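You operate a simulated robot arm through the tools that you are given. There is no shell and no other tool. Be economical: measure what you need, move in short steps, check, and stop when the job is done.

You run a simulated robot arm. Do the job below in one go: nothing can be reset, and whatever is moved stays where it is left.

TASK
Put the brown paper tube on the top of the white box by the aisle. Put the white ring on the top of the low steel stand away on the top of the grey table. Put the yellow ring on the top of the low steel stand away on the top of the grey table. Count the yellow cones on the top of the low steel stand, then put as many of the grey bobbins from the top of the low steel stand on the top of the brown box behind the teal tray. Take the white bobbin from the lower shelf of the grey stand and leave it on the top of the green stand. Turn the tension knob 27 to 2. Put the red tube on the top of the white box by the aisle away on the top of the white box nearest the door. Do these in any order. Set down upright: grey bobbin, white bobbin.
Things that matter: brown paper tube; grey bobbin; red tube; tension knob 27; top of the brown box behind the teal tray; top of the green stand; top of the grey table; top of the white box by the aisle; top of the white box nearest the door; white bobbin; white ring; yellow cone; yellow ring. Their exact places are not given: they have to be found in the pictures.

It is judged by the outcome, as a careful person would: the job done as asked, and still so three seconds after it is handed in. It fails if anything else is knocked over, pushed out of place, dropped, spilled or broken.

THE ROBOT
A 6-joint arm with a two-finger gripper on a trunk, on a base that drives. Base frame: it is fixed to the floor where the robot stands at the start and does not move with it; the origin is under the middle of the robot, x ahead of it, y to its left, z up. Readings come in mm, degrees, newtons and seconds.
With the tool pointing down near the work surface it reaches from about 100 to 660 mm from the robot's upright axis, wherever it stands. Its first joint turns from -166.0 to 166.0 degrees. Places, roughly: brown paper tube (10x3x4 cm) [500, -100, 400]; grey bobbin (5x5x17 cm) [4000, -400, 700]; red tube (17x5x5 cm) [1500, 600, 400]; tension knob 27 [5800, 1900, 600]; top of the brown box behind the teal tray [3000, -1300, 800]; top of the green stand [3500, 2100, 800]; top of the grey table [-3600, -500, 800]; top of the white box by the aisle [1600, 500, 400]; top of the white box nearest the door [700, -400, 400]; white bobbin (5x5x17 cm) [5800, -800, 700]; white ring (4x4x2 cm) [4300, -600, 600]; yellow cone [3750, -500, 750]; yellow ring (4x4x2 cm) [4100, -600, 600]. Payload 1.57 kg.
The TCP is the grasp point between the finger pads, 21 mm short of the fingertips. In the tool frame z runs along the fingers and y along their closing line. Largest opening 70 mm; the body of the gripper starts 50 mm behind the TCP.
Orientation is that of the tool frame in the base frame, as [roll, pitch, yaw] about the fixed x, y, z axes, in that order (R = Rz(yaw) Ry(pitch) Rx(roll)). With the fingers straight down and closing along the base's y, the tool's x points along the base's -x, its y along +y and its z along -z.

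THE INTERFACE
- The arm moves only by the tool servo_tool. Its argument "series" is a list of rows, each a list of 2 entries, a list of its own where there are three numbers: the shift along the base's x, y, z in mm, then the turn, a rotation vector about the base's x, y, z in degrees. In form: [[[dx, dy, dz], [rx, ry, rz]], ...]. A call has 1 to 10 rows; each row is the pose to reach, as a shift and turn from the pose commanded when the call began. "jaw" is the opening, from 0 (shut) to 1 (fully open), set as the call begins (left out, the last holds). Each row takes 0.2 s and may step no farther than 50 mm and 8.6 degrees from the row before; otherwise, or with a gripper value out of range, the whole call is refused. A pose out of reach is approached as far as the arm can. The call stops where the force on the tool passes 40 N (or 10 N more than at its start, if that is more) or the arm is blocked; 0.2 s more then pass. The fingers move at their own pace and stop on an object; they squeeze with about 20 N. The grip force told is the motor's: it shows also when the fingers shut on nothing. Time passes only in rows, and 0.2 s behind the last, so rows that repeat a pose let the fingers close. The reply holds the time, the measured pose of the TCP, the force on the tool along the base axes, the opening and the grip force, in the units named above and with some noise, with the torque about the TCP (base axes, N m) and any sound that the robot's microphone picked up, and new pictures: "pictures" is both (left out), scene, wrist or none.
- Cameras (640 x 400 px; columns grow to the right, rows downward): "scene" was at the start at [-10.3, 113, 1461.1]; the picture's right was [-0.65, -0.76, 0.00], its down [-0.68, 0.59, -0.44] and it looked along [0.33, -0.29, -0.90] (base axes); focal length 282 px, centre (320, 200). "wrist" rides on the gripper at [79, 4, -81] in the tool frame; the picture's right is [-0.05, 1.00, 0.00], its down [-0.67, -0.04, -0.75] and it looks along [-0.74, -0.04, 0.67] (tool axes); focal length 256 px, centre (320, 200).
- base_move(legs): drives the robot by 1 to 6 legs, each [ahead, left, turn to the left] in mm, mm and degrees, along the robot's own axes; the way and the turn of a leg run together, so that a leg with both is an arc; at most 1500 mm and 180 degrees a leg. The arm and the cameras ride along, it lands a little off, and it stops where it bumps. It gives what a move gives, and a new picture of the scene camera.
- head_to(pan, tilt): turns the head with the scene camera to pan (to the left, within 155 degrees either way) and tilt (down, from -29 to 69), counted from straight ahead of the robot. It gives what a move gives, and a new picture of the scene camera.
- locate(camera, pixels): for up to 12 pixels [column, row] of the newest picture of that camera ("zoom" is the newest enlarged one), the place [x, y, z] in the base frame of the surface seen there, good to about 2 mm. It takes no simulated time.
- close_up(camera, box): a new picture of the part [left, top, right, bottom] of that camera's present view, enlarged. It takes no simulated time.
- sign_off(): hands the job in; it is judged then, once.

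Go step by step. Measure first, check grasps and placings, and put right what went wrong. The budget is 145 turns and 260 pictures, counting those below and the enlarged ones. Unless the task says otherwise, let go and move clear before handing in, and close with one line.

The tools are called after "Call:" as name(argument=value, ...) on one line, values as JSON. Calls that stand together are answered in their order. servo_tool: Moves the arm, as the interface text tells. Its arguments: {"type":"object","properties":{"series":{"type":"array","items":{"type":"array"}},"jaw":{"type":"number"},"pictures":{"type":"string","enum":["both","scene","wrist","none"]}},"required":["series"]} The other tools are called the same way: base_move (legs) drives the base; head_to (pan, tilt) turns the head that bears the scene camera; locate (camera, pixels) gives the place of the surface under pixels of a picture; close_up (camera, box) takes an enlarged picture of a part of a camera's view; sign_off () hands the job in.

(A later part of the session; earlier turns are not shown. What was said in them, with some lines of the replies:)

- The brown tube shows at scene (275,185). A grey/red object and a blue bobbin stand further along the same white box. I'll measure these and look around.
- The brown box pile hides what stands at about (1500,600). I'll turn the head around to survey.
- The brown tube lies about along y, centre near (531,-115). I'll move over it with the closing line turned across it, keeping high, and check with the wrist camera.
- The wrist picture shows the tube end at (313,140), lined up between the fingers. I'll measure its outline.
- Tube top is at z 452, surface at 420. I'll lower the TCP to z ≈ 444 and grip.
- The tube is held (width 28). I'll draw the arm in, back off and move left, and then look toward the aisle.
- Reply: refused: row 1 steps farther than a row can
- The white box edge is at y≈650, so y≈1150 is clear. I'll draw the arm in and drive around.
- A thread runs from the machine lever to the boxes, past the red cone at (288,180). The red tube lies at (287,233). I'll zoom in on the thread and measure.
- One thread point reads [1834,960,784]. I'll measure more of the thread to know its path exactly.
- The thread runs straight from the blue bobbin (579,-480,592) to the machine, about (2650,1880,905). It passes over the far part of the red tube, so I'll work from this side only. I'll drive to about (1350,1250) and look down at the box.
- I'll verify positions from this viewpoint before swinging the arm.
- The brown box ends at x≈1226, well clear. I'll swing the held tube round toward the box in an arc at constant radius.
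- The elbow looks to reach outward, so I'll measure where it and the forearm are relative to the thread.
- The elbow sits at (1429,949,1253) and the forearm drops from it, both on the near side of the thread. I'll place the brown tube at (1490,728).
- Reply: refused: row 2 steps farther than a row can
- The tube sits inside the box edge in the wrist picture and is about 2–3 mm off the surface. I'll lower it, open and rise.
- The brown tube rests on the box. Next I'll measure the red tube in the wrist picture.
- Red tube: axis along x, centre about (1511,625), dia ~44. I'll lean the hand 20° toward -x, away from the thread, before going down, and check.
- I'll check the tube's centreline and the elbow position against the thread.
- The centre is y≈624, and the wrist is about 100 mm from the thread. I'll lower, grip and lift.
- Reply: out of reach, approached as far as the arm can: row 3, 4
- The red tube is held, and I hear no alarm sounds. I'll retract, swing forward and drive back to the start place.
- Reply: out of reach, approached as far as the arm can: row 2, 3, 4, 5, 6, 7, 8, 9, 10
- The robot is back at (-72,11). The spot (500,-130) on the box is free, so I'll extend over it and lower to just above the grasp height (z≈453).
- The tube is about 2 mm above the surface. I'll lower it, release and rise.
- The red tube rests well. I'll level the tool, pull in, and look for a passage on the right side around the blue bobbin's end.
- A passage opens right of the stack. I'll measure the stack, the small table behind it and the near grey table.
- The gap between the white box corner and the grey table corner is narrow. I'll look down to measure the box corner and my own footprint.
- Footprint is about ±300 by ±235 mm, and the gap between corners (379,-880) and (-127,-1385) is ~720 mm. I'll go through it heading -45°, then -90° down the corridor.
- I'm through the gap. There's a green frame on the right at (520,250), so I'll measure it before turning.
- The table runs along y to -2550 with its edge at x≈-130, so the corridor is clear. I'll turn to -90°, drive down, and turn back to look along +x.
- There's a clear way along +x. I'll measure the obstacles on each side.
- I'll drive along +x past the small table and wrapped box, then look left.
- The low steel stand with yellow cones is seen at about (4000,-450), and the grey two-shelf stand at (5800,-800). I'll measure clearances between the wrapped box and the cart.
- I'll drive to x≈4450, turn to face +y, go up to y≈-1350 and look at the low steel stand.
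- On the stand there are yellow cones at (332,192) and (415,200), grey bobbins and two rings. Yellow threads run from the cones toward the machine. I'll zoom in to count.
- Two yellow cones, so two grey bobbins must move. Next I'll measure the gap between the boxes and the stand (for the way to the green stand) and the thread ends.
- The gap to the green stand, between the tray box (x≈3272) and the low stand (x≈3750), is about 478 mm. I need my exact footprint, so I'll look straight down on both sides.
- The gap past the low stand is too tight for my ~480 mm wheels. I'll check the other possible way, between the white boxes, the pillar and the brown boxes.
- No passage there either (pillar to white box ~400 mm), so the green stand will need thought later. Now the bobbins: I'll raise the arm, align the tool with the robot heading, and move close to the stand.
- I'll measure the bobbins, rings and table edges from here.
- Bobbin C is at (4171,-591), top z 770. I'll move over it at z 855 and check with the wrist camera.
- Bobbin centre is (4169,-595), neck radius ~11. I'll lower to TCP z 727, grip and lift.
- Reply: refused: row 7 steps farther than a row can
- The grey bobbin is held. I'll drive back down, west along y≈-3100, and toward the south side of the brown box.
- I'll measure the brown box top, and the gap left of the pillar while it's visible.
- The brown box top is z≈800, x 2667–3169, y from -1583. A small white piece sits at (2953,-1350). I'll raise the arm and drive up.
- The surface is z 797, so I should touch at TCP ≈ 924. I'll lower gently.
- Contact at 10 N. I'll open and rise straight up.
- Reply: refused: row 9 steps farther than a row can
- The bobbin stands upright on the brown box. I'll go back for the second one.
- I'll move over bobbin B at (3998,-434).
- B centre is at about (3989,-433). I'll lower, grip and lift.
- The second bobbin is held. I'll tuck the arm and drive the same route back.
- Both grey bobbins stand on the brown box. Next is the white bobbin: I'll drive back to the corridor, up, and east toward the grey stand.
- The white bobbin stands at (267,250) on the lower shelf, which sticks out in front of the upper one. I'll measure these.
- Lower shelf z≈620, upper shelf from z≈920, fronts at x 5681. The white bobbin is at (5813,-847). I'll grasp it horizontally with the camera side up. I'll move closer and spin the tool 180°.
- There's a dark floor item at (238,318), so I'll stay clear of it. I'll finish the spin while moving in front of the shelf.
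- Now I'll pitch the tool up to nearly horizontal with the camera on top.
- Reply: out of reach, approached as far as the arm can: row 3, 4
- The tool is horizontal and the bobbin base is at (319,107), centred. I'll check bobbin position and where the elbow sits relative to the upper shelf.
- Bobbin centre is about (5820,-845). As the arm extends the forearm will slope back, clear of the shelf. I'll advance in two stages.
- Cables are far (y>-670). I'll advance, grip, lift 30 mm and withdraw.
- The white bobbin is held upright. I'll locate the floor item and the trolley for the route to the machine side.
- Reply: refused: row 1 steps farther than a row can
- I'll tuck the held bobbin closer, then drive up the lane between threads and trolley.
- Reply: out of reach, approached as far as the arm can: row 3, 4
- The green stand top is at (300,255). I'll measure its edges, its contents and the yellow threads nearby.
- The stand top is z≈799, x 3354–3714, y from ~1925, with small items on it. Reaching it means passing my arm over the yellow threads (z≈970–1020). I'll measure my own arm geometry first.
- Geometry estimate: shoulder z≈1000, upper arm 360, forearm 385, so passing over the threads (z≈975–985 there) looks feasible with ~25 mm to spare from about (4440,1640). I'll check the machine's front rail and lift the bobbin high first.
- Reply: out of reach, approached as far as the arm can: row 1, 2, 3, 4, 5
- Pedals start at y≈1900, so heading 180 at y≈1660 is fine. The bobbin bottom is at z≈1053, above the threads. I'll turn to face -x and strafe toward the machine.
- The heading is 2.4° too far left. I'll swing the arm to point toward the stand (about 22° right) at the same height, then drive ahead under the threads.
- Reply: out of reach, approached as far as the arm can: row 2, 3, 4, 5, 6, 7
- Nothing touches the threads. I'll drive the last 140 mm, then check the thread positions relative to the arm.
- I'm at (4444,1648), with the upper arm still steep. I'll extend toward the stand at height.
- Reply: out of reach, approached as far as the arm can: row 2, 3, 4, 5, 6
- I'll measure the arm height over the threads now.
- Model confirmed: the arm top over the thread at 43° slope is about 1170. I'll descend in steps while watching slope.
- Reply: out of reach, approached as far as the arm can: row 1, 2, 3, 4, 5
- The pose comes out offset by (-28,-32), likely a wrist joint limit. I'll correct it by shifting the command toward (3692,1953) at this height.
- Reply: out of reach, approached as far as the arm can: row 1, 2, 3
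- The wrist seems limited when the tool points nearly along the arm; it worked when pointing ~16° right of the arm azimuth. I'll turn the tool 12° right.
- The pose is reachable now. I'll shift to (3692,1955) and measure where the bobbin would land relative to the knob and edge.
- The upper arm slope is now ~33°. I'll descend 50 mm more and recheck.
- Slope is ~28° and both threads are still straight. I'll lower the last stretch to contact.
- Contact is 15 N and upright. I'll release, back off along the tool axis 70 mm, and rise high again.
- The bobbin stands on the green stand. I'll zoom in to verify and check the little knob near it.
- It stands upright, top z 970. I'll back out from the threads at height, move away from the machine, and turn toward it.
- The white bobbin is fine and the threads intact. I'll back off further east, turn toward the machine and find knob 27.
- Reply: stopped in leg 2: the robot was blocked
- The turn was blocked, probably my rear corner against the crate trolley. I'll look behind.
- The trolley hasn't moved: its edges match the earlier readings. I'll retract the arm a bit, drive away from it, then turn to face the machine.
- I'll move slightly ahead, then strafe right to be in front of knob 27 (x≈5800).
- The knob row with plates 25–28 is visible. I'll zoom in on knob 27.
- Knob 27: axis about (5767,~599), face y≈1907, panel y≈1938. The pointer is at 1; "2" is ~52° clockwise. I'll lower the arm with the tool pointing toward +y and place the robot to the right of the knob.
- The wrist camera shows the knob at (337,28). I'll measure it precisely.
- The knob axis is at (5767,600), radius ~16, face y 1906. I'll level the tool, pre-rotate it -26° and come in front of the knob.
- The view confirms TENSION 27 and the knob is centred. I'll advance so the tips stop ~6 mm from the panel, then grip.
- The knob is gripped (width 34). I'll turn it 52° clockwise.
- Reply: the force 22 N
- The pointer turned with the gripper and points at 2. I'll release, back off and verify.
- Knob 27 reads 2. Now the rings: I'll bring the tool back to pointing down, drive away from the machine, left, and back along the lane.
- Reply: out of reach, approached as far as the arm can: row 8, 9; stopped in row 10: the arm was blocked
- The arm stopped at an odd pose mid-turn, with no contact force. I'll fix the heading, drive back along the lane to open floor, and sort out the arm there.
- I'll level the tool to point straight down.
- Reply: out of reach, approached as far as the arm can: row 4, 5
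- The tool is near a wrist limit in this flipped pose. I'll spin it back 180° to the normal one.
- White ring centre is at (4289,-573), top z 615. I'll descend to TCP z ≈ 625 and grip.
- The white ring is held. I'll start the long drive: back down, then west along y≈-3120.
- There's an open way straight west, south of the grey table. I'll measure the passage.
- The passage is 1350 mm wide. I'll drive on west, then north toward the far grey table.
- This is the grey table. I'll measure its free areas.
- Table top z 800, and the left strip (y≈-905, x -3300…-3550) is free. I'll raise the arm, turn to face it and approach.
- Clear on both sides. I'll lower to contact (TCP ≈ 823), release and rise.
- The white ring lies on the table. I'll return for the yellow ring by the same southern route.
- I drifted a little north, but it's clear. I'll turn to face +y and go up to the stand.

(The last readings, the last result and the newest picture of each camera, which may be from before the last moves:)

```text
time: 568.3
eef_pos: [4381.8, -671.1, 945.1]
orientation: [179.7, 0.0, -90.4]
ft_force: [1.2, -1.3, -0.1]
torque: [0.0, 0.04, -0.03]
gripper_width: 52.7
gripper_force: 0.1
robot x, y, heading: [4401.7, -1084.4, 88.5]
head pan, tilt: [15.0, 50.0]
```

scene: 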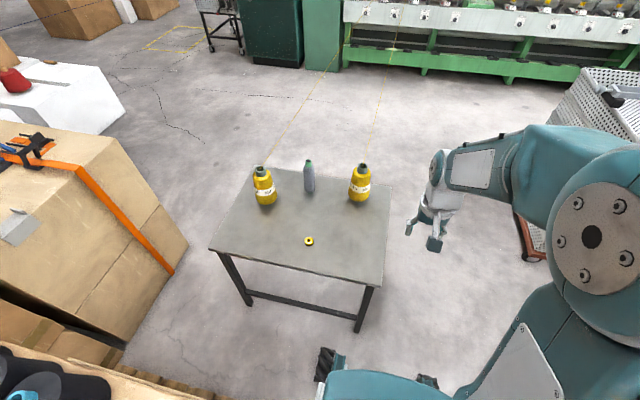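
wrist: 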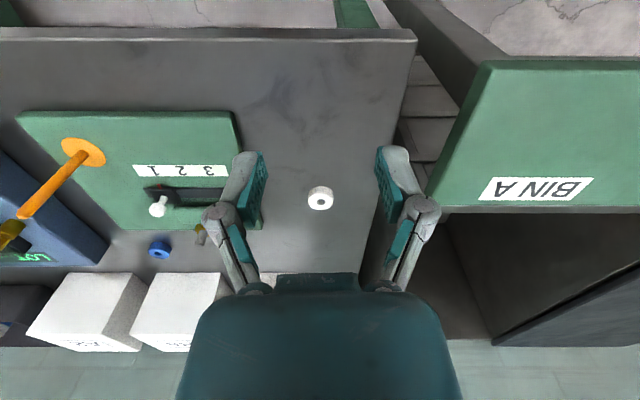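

Call:
base_move(legs=[[25, 120, 1]])

Call:
servo_tool(series=[[[-35, 18, -20], [0, 0, 0]], [[-70, 36, -40], [0, 0, 0]], [[-105, 54, -60], [0, 0, 0]], [[-135, 72, -80], [0, 0, 0]], [[-165, 90, -100], [0, 0, 0]], [[-190, 108, -125], [0, 0, 0]], [[-200, 115, -165], [0, 0, 0]], [[-200, 115, -165], [0, 0, 0]]], jaw=1)

```text
time: 569.5
eef_pos: [4254.2, -643.1, 946.9]
orientation: [-179.6, 0.2, -87.8]
ft_force: [-0.7, 0.2, 0.3]
torque: [0.0, -0.03, 0.02]
gripper_width: 52.4
gripper_force: 0.1
robot x, y, heading: [4308.6, -1060.3, 91.1]
head pan, tilt: [15.0, 50.0]
```

scene: 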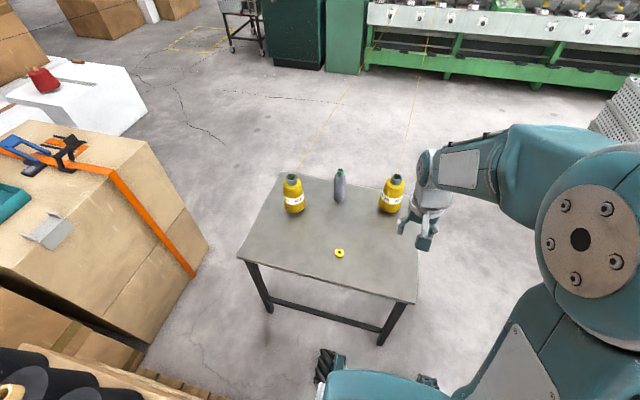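

```text
time: 571.3
eef_pos: [4044.4, -528.5, 780.2]
orientation: [-178.8, 0.2, -87.7]
ft_force: [0.1, 0.5, -0.6]
torque: [0.0, 0.01, -0.01]
gripper_width: 69.8
gripper_force: 0.1
robot x, y, heading: [4308.4, -1057.8, 91.0]
head pan, tilt: [15.0, 50.0]
```

scene: 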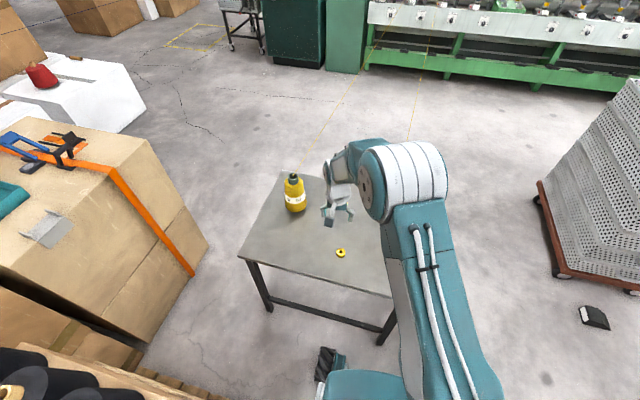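
wrist: 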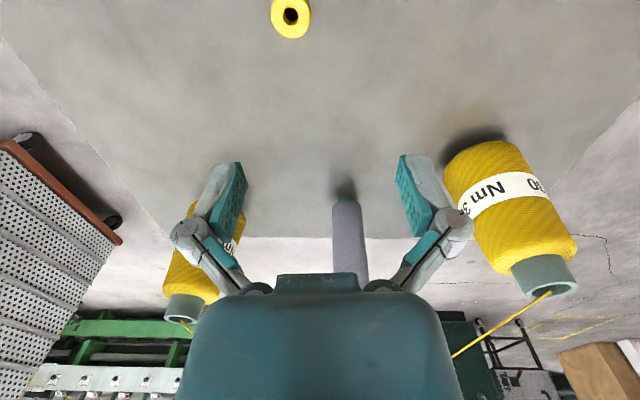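

Call:
locate(camera="wrist", pixels=[[273, 18], [309, 18], [291, 36], [290, 2], [330, 30]])

```text
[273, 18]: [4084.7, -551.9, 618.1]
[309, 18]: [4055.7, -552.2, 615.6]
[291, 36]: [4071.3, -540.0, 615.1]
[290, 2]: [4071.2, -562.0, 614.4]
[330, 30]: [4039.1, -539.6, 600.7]
```

Yellow ring centre is (4070,-552). I'll descend onto it and grip.

Call:
servo_tool(series=[[[13, -12, -20], [0, 0, 0]], [[26, -23, -50], [0, 0, 0]], [[26, -23, -90], [0, 0, 0]], [[26, -23, -130], [0, 0, 0]], [[26, -23, -155], [0, 0, 0]], [[26, -23, -155], [0, 0, 0]]], pictures="wrist")

Call:
servo_tool(series=[[[0, 0, 0], [0, 0, 0]], [[0, 0, 0], [0, 0, 0]], [[0, 0, 0], [0, 0, 0]], [[0, 0, 40], [0, 0, 0]], [[0, 0, 85], [0, 0, 0]], [[20, -20, 125], [0, 0, 0]], [[50, -40, 160], [0, 0, 0]], [[80, -60, 195], [0, 0, 0]], [[110, -80, 230], [0, 0, 0]], [[140, -100, 265], [0, 0, 0]]], jaw=0)

```text
time: 572.7
eef_pos: [4068.2, -553.4, 624.2]
orientation: [-178.7, 0.2, -87.8]
ft_force: [-0.6, -0.2, 1.0]
torque: [0.04, 0.01, 0.02]
gripper_width: 70.3
gripper_force: 0.0
robot x, y, heading: [4305.8, -1055.6, 91.4]
head pan, tilt: [15.0, 50.0]
```

wrist: 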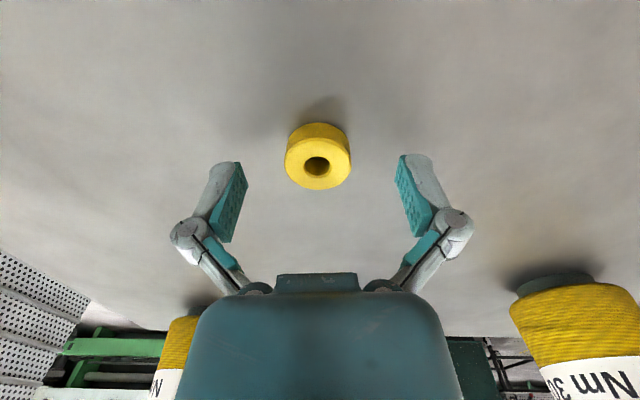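

```text
refused: row 7 steps farther than a row can; nothing moved
```

Call:
servo_tool(series=[[[0, 0, 0], [0, 0, 0]], [[0, 0, 0], [0, 0, 0]], [[0, 0, 0], [0, 0, 0]], [[0, 0, 40], [0, 0, 0]], [[0, 0, 85], [0, 0, 0]], [[20, -20, 120], [0, 0, 0]], [[45, -35, 155], [0, 0, 0]], [[75, -50, 190], [0, 0, 0]], [[105, -65, 225], [0, 0, 0]], [[130, -85, 262], [0, 0, 0]]], jaw=0)

```text
time: 574.9
eef_pos: [4203.3, -640.9, 885.0]
orientation: [-178.8, 0.2, -87.7]
ft_force: [-1.0, -0.1, 0.3]
torque: [0.01, 0.02, -0.03]
gripper_width: 29.9
gripper_force: 20.4
robot x, y, heading: [4310.3, -1059.3, 90.9]
head pan, tilt: [15.0, 50.0]
```

scene: 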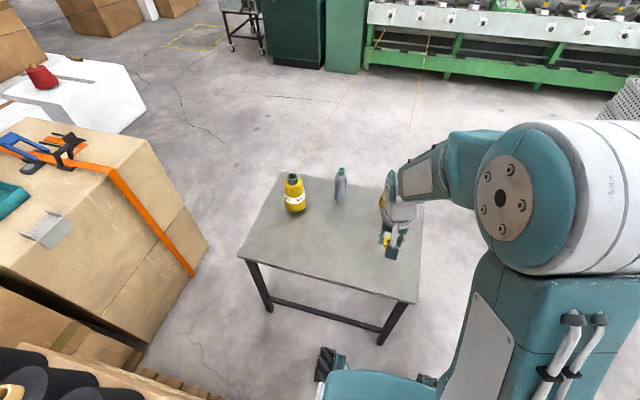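
wrist: 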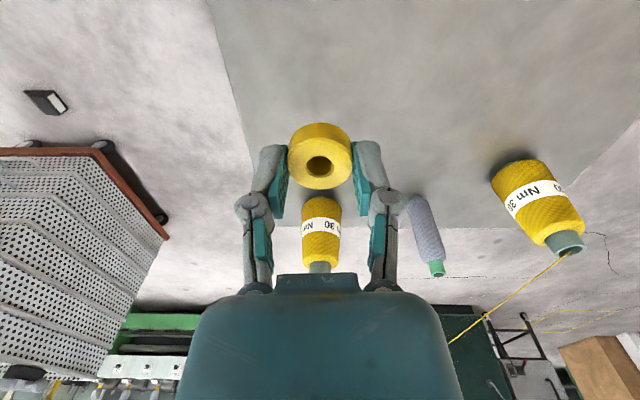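

The yellow ring is held. I'll repeat the same drive.

Call:
base_move(legs=[[0, -130, -1], [-1500, 0, 0], [-570, 0, 0], [0, 0, 90], [1500, 0, 0], [1000, 0, 0]])

```text
time: 601.5
eef_pos: [1578.0, -3164.8, 884.2]
orientation: [-178.6, 0.2, 1.1]
ft_force: [-1.3, -0.4, -0.7]
torque: [-0.03, 0.01, 0.01]
gripper_width: 30.0
gripper_force: 19.8
robot x, y, heading: [1997.9, -3067.2, 179.6]
head pan, tilt: [15.0, 50.0]
```

scene: 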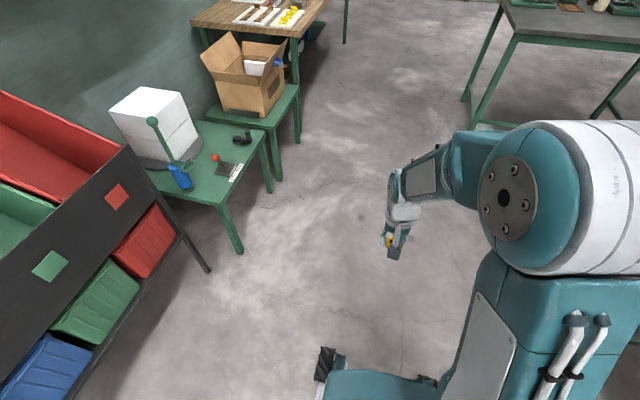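

Call:
base_move(legs=[[1500, 0, 0.4], [1500, 0, 0], [1000, 0, 0], [0, 0, -90], [1500, 0, 0], [850, 0, 0]])

```text
time: 635.7
eef_pos: [-1935.3, -240.7, 884.6]
orientation: [-178.7, 0.2, -91.9]
ft_force: [0.0, 0.4, 0.3]
torque: [0.01, -0.01, -0.04]
gripper_width: 29.9
gripper_force: 20.1
robot x, y, heading: [-1857.7, -664.6, 86.7]
head pan, tilt: [15.0, 50.0]
```

scene: 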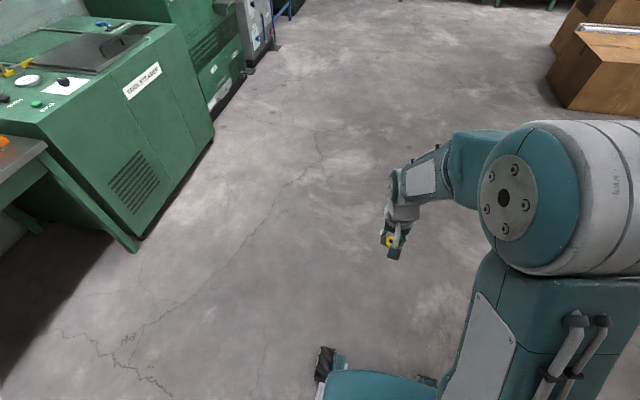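

Call:
servo_tool(series=[[[0, 0, 35], [0, 0, 0]], [[0, 0, 65], [0, 0, 0]]], pictures="none")

Call:
base_move(legs=[[0, 0, 92], [0, 185, 0], [960, 0, 0]])

Call:
head_to(pan=10, tilt=50)

```text
time: 636.3
eef_pos: [-1937.5, -239.1, 947.3]
orientation: [-178.5, 0.2, -91.9]
ft_force: [-0.1, -1.0, -0.1]
torque: [-0.03, -0.02, -0.03]
gripper_width: 29.8
gripper_force: 19.8
robot x, y, heading: [-1862.4, -665.4, 86.7]
head pan, tilt: [15.0, 50.0]
```

```text
time: 646.4
eef_pos: [-3230.1, -965.3, 947.2]
orientation: [-178.6, 0.1, 1.9]
ft_force: [-0.6, 0.1, -0.5]
torque: [-0.02, -0.04, 0.01]
gripper_width: 30.0
gripper_force: 20.1
robot x, y, heading: [-2809.3, -859.4, -179.3]
head pan, tilt: [15.0, 50.0]
```

scene: 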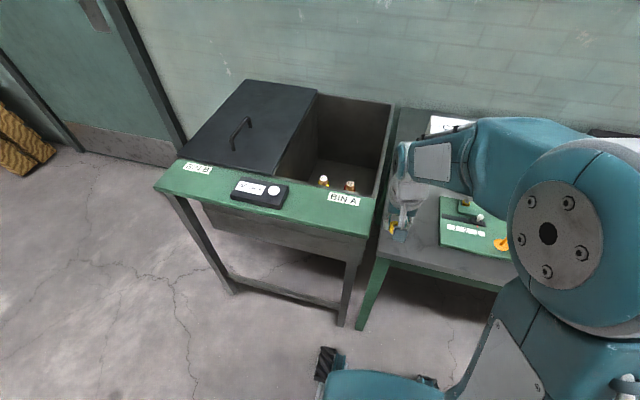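

```text
time: 647.0
eef_pos: [-3229.4, -965.7, 948.0]
orientation: [-178.7, 0.2, 1.9]
ft_force: [-0.1, -0.6, -1.5]
torque: [0.03, 0.0, 0.0]
gripper_width: 30.1
gripper_force: 19.7
robot x, y, heading: [-2810.5, -853.8, -179.1]
head pan, tilt: [10.0, 50.0]
```

scene: 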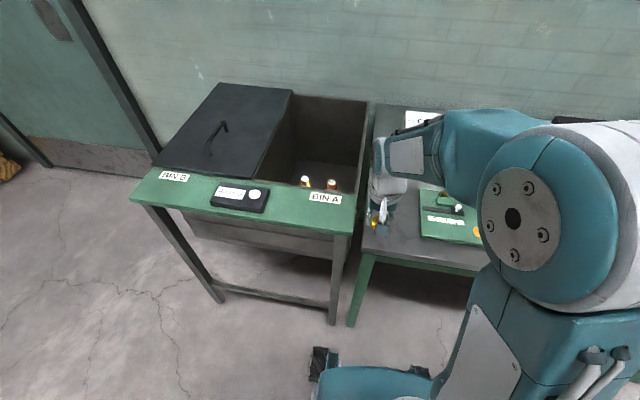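

I'll place the yellow ring at (-3312,-908), in front of the white one. First a hover to check.

Call:
servo_tool(series=[[[-28, 20, 0], [0, 0, 0]], [[-56, 40, 0], [0, 0, 0]], [[-83, 58, -20], [0, 0, 0]], [[-83, 58, -60], [0, 0, 0]], [[-83, 58, -98], [0, 0, 0]]], pictures="wrist")

Call:
locate(camera="wrist", pixels=[[320, 170], [320, 230], [320, 215], [200, 150], [250, 120], [330, 60], [320, 245]])

```text
time: 648.2
eef_pos: [-3314.0, -906.3, 850.8]
orientation: [-178.7, 0.2, 2.0]
ft_force: [0.1, -0.3, 0.6]
torque: [-0.02, -0.01, -0.01]
gripper_width: 29.9
gripper_force: 20.4
robot x, y, heading: [-2808.6, -856.4, -179.2]
head pan, tilt: [10.0, 50.0]
```

wrist: 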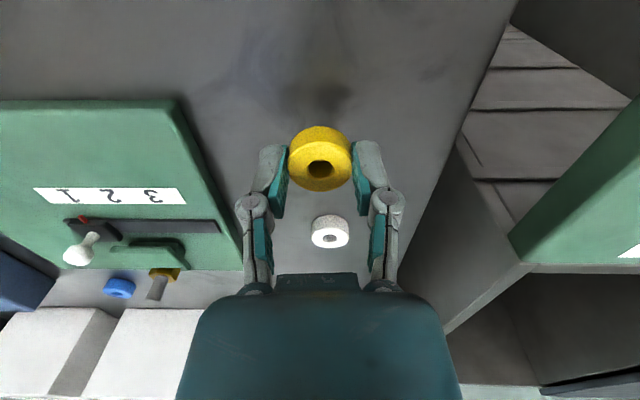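

```text
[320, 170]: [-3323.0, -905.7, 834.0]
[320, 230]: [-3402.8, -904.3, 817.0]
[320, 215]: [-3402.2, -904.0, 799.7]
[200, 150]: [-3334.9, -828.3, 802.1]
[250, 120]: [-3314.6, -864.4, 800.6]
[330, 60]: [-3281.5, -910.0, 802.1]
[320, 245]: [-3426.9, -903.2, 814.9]
```

Clear, and the white ring is ~100 mm behind. I'll lower to contact, release and rise.

Call:
servo_tool(series=[[[0, 0, -15], [0, 0, 0]], [[0, 0, -25], [0, 0, 0]], [[0, 0, -28], [0, 0, 0]], [[0, 0, -28], [0, 0, 0]]], pictures="none")

Call:
servo_tool(series=[[[0, 0, 0], [0, 0, 0]], [[0, 0, 0], [0, 0, 0]], [[0, 0, 40], [0, 0, 0]], [[0, 0, 85], [0, 0, 0]], [[30, 0, 115], [0, 0, 0]], [[75, 0, 120], [0, 0, 0]]], jaw=0.7)

```text
time: 649.2
eef_pos: [-3311.8, -906.7, 823.9]
orientation: [-178.6, 0.3, 1.9]
ft_force: [3.0, -1.0, 14.6]
torque: [-0.07, 0.03, 0.01]
gripper_width: 29.9
gripper_force: 19.7
robot x, y, heading: [-2808.0, -857.4, -179.3]
head pan, tilt: [10.0, 50.0]
```

```text
time: 650.6
eef_pos: [-3238.9, -908.8, 942.3]
orientation: [-178.6, 0.2, 2.0]
ft_force: [0.4, 0.1, -0.9]
torque: [0.02, 0.01, -0.04]
gripper_width: 49.3
gripper_force: 0.1
robot x, y, heading: [-2808.9, -859.2, -179.2]
head pan, tilt: [10.0, 50.0]
```

scene: 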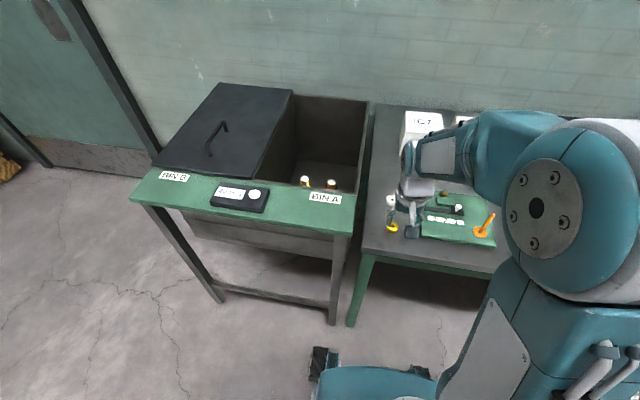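
wrist: 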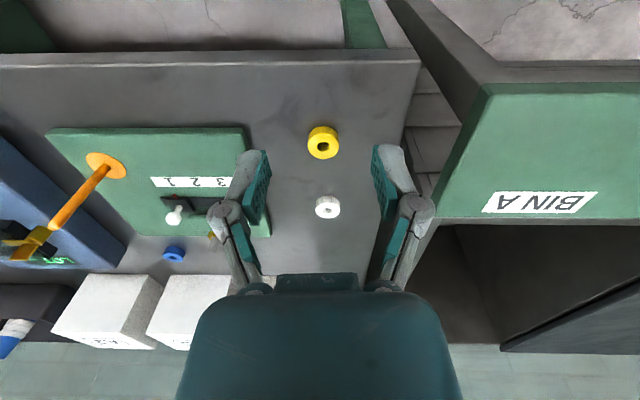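

Both rings lie on the grey table and every other item is placed. I'll back off clear and hand in.

Call:
base_move(legs=[[-350, 0, 0]])

Call:
sign_off()

```text
time: 652.9
eef_pos: [-2877.3, -907.2, 942.7]
orientation: [-178.6, 0.2, 2.6]
ft_force: [0.3, 0.6, -0.1]
torque: [0.0, -0.03, 0.0]
gripper_width: 48.9
gripper_force: 0.1
robot x, y, heading: [-2447.0, -850.6, -178.7]
head pan, tilt: [10.0, 50.0]
```

scene: 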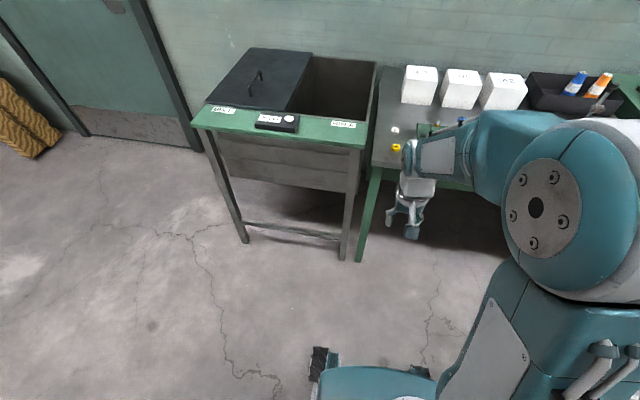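

```text
The job is handed in.
```

All seven tasks are done and handed in: brown tube, red tube, both rings, two grey bobbins (two yellow cones counted), white bobbin and knob 27 at 2. My base bumped the crate trolley once while turning, but its measured edges had not moved.
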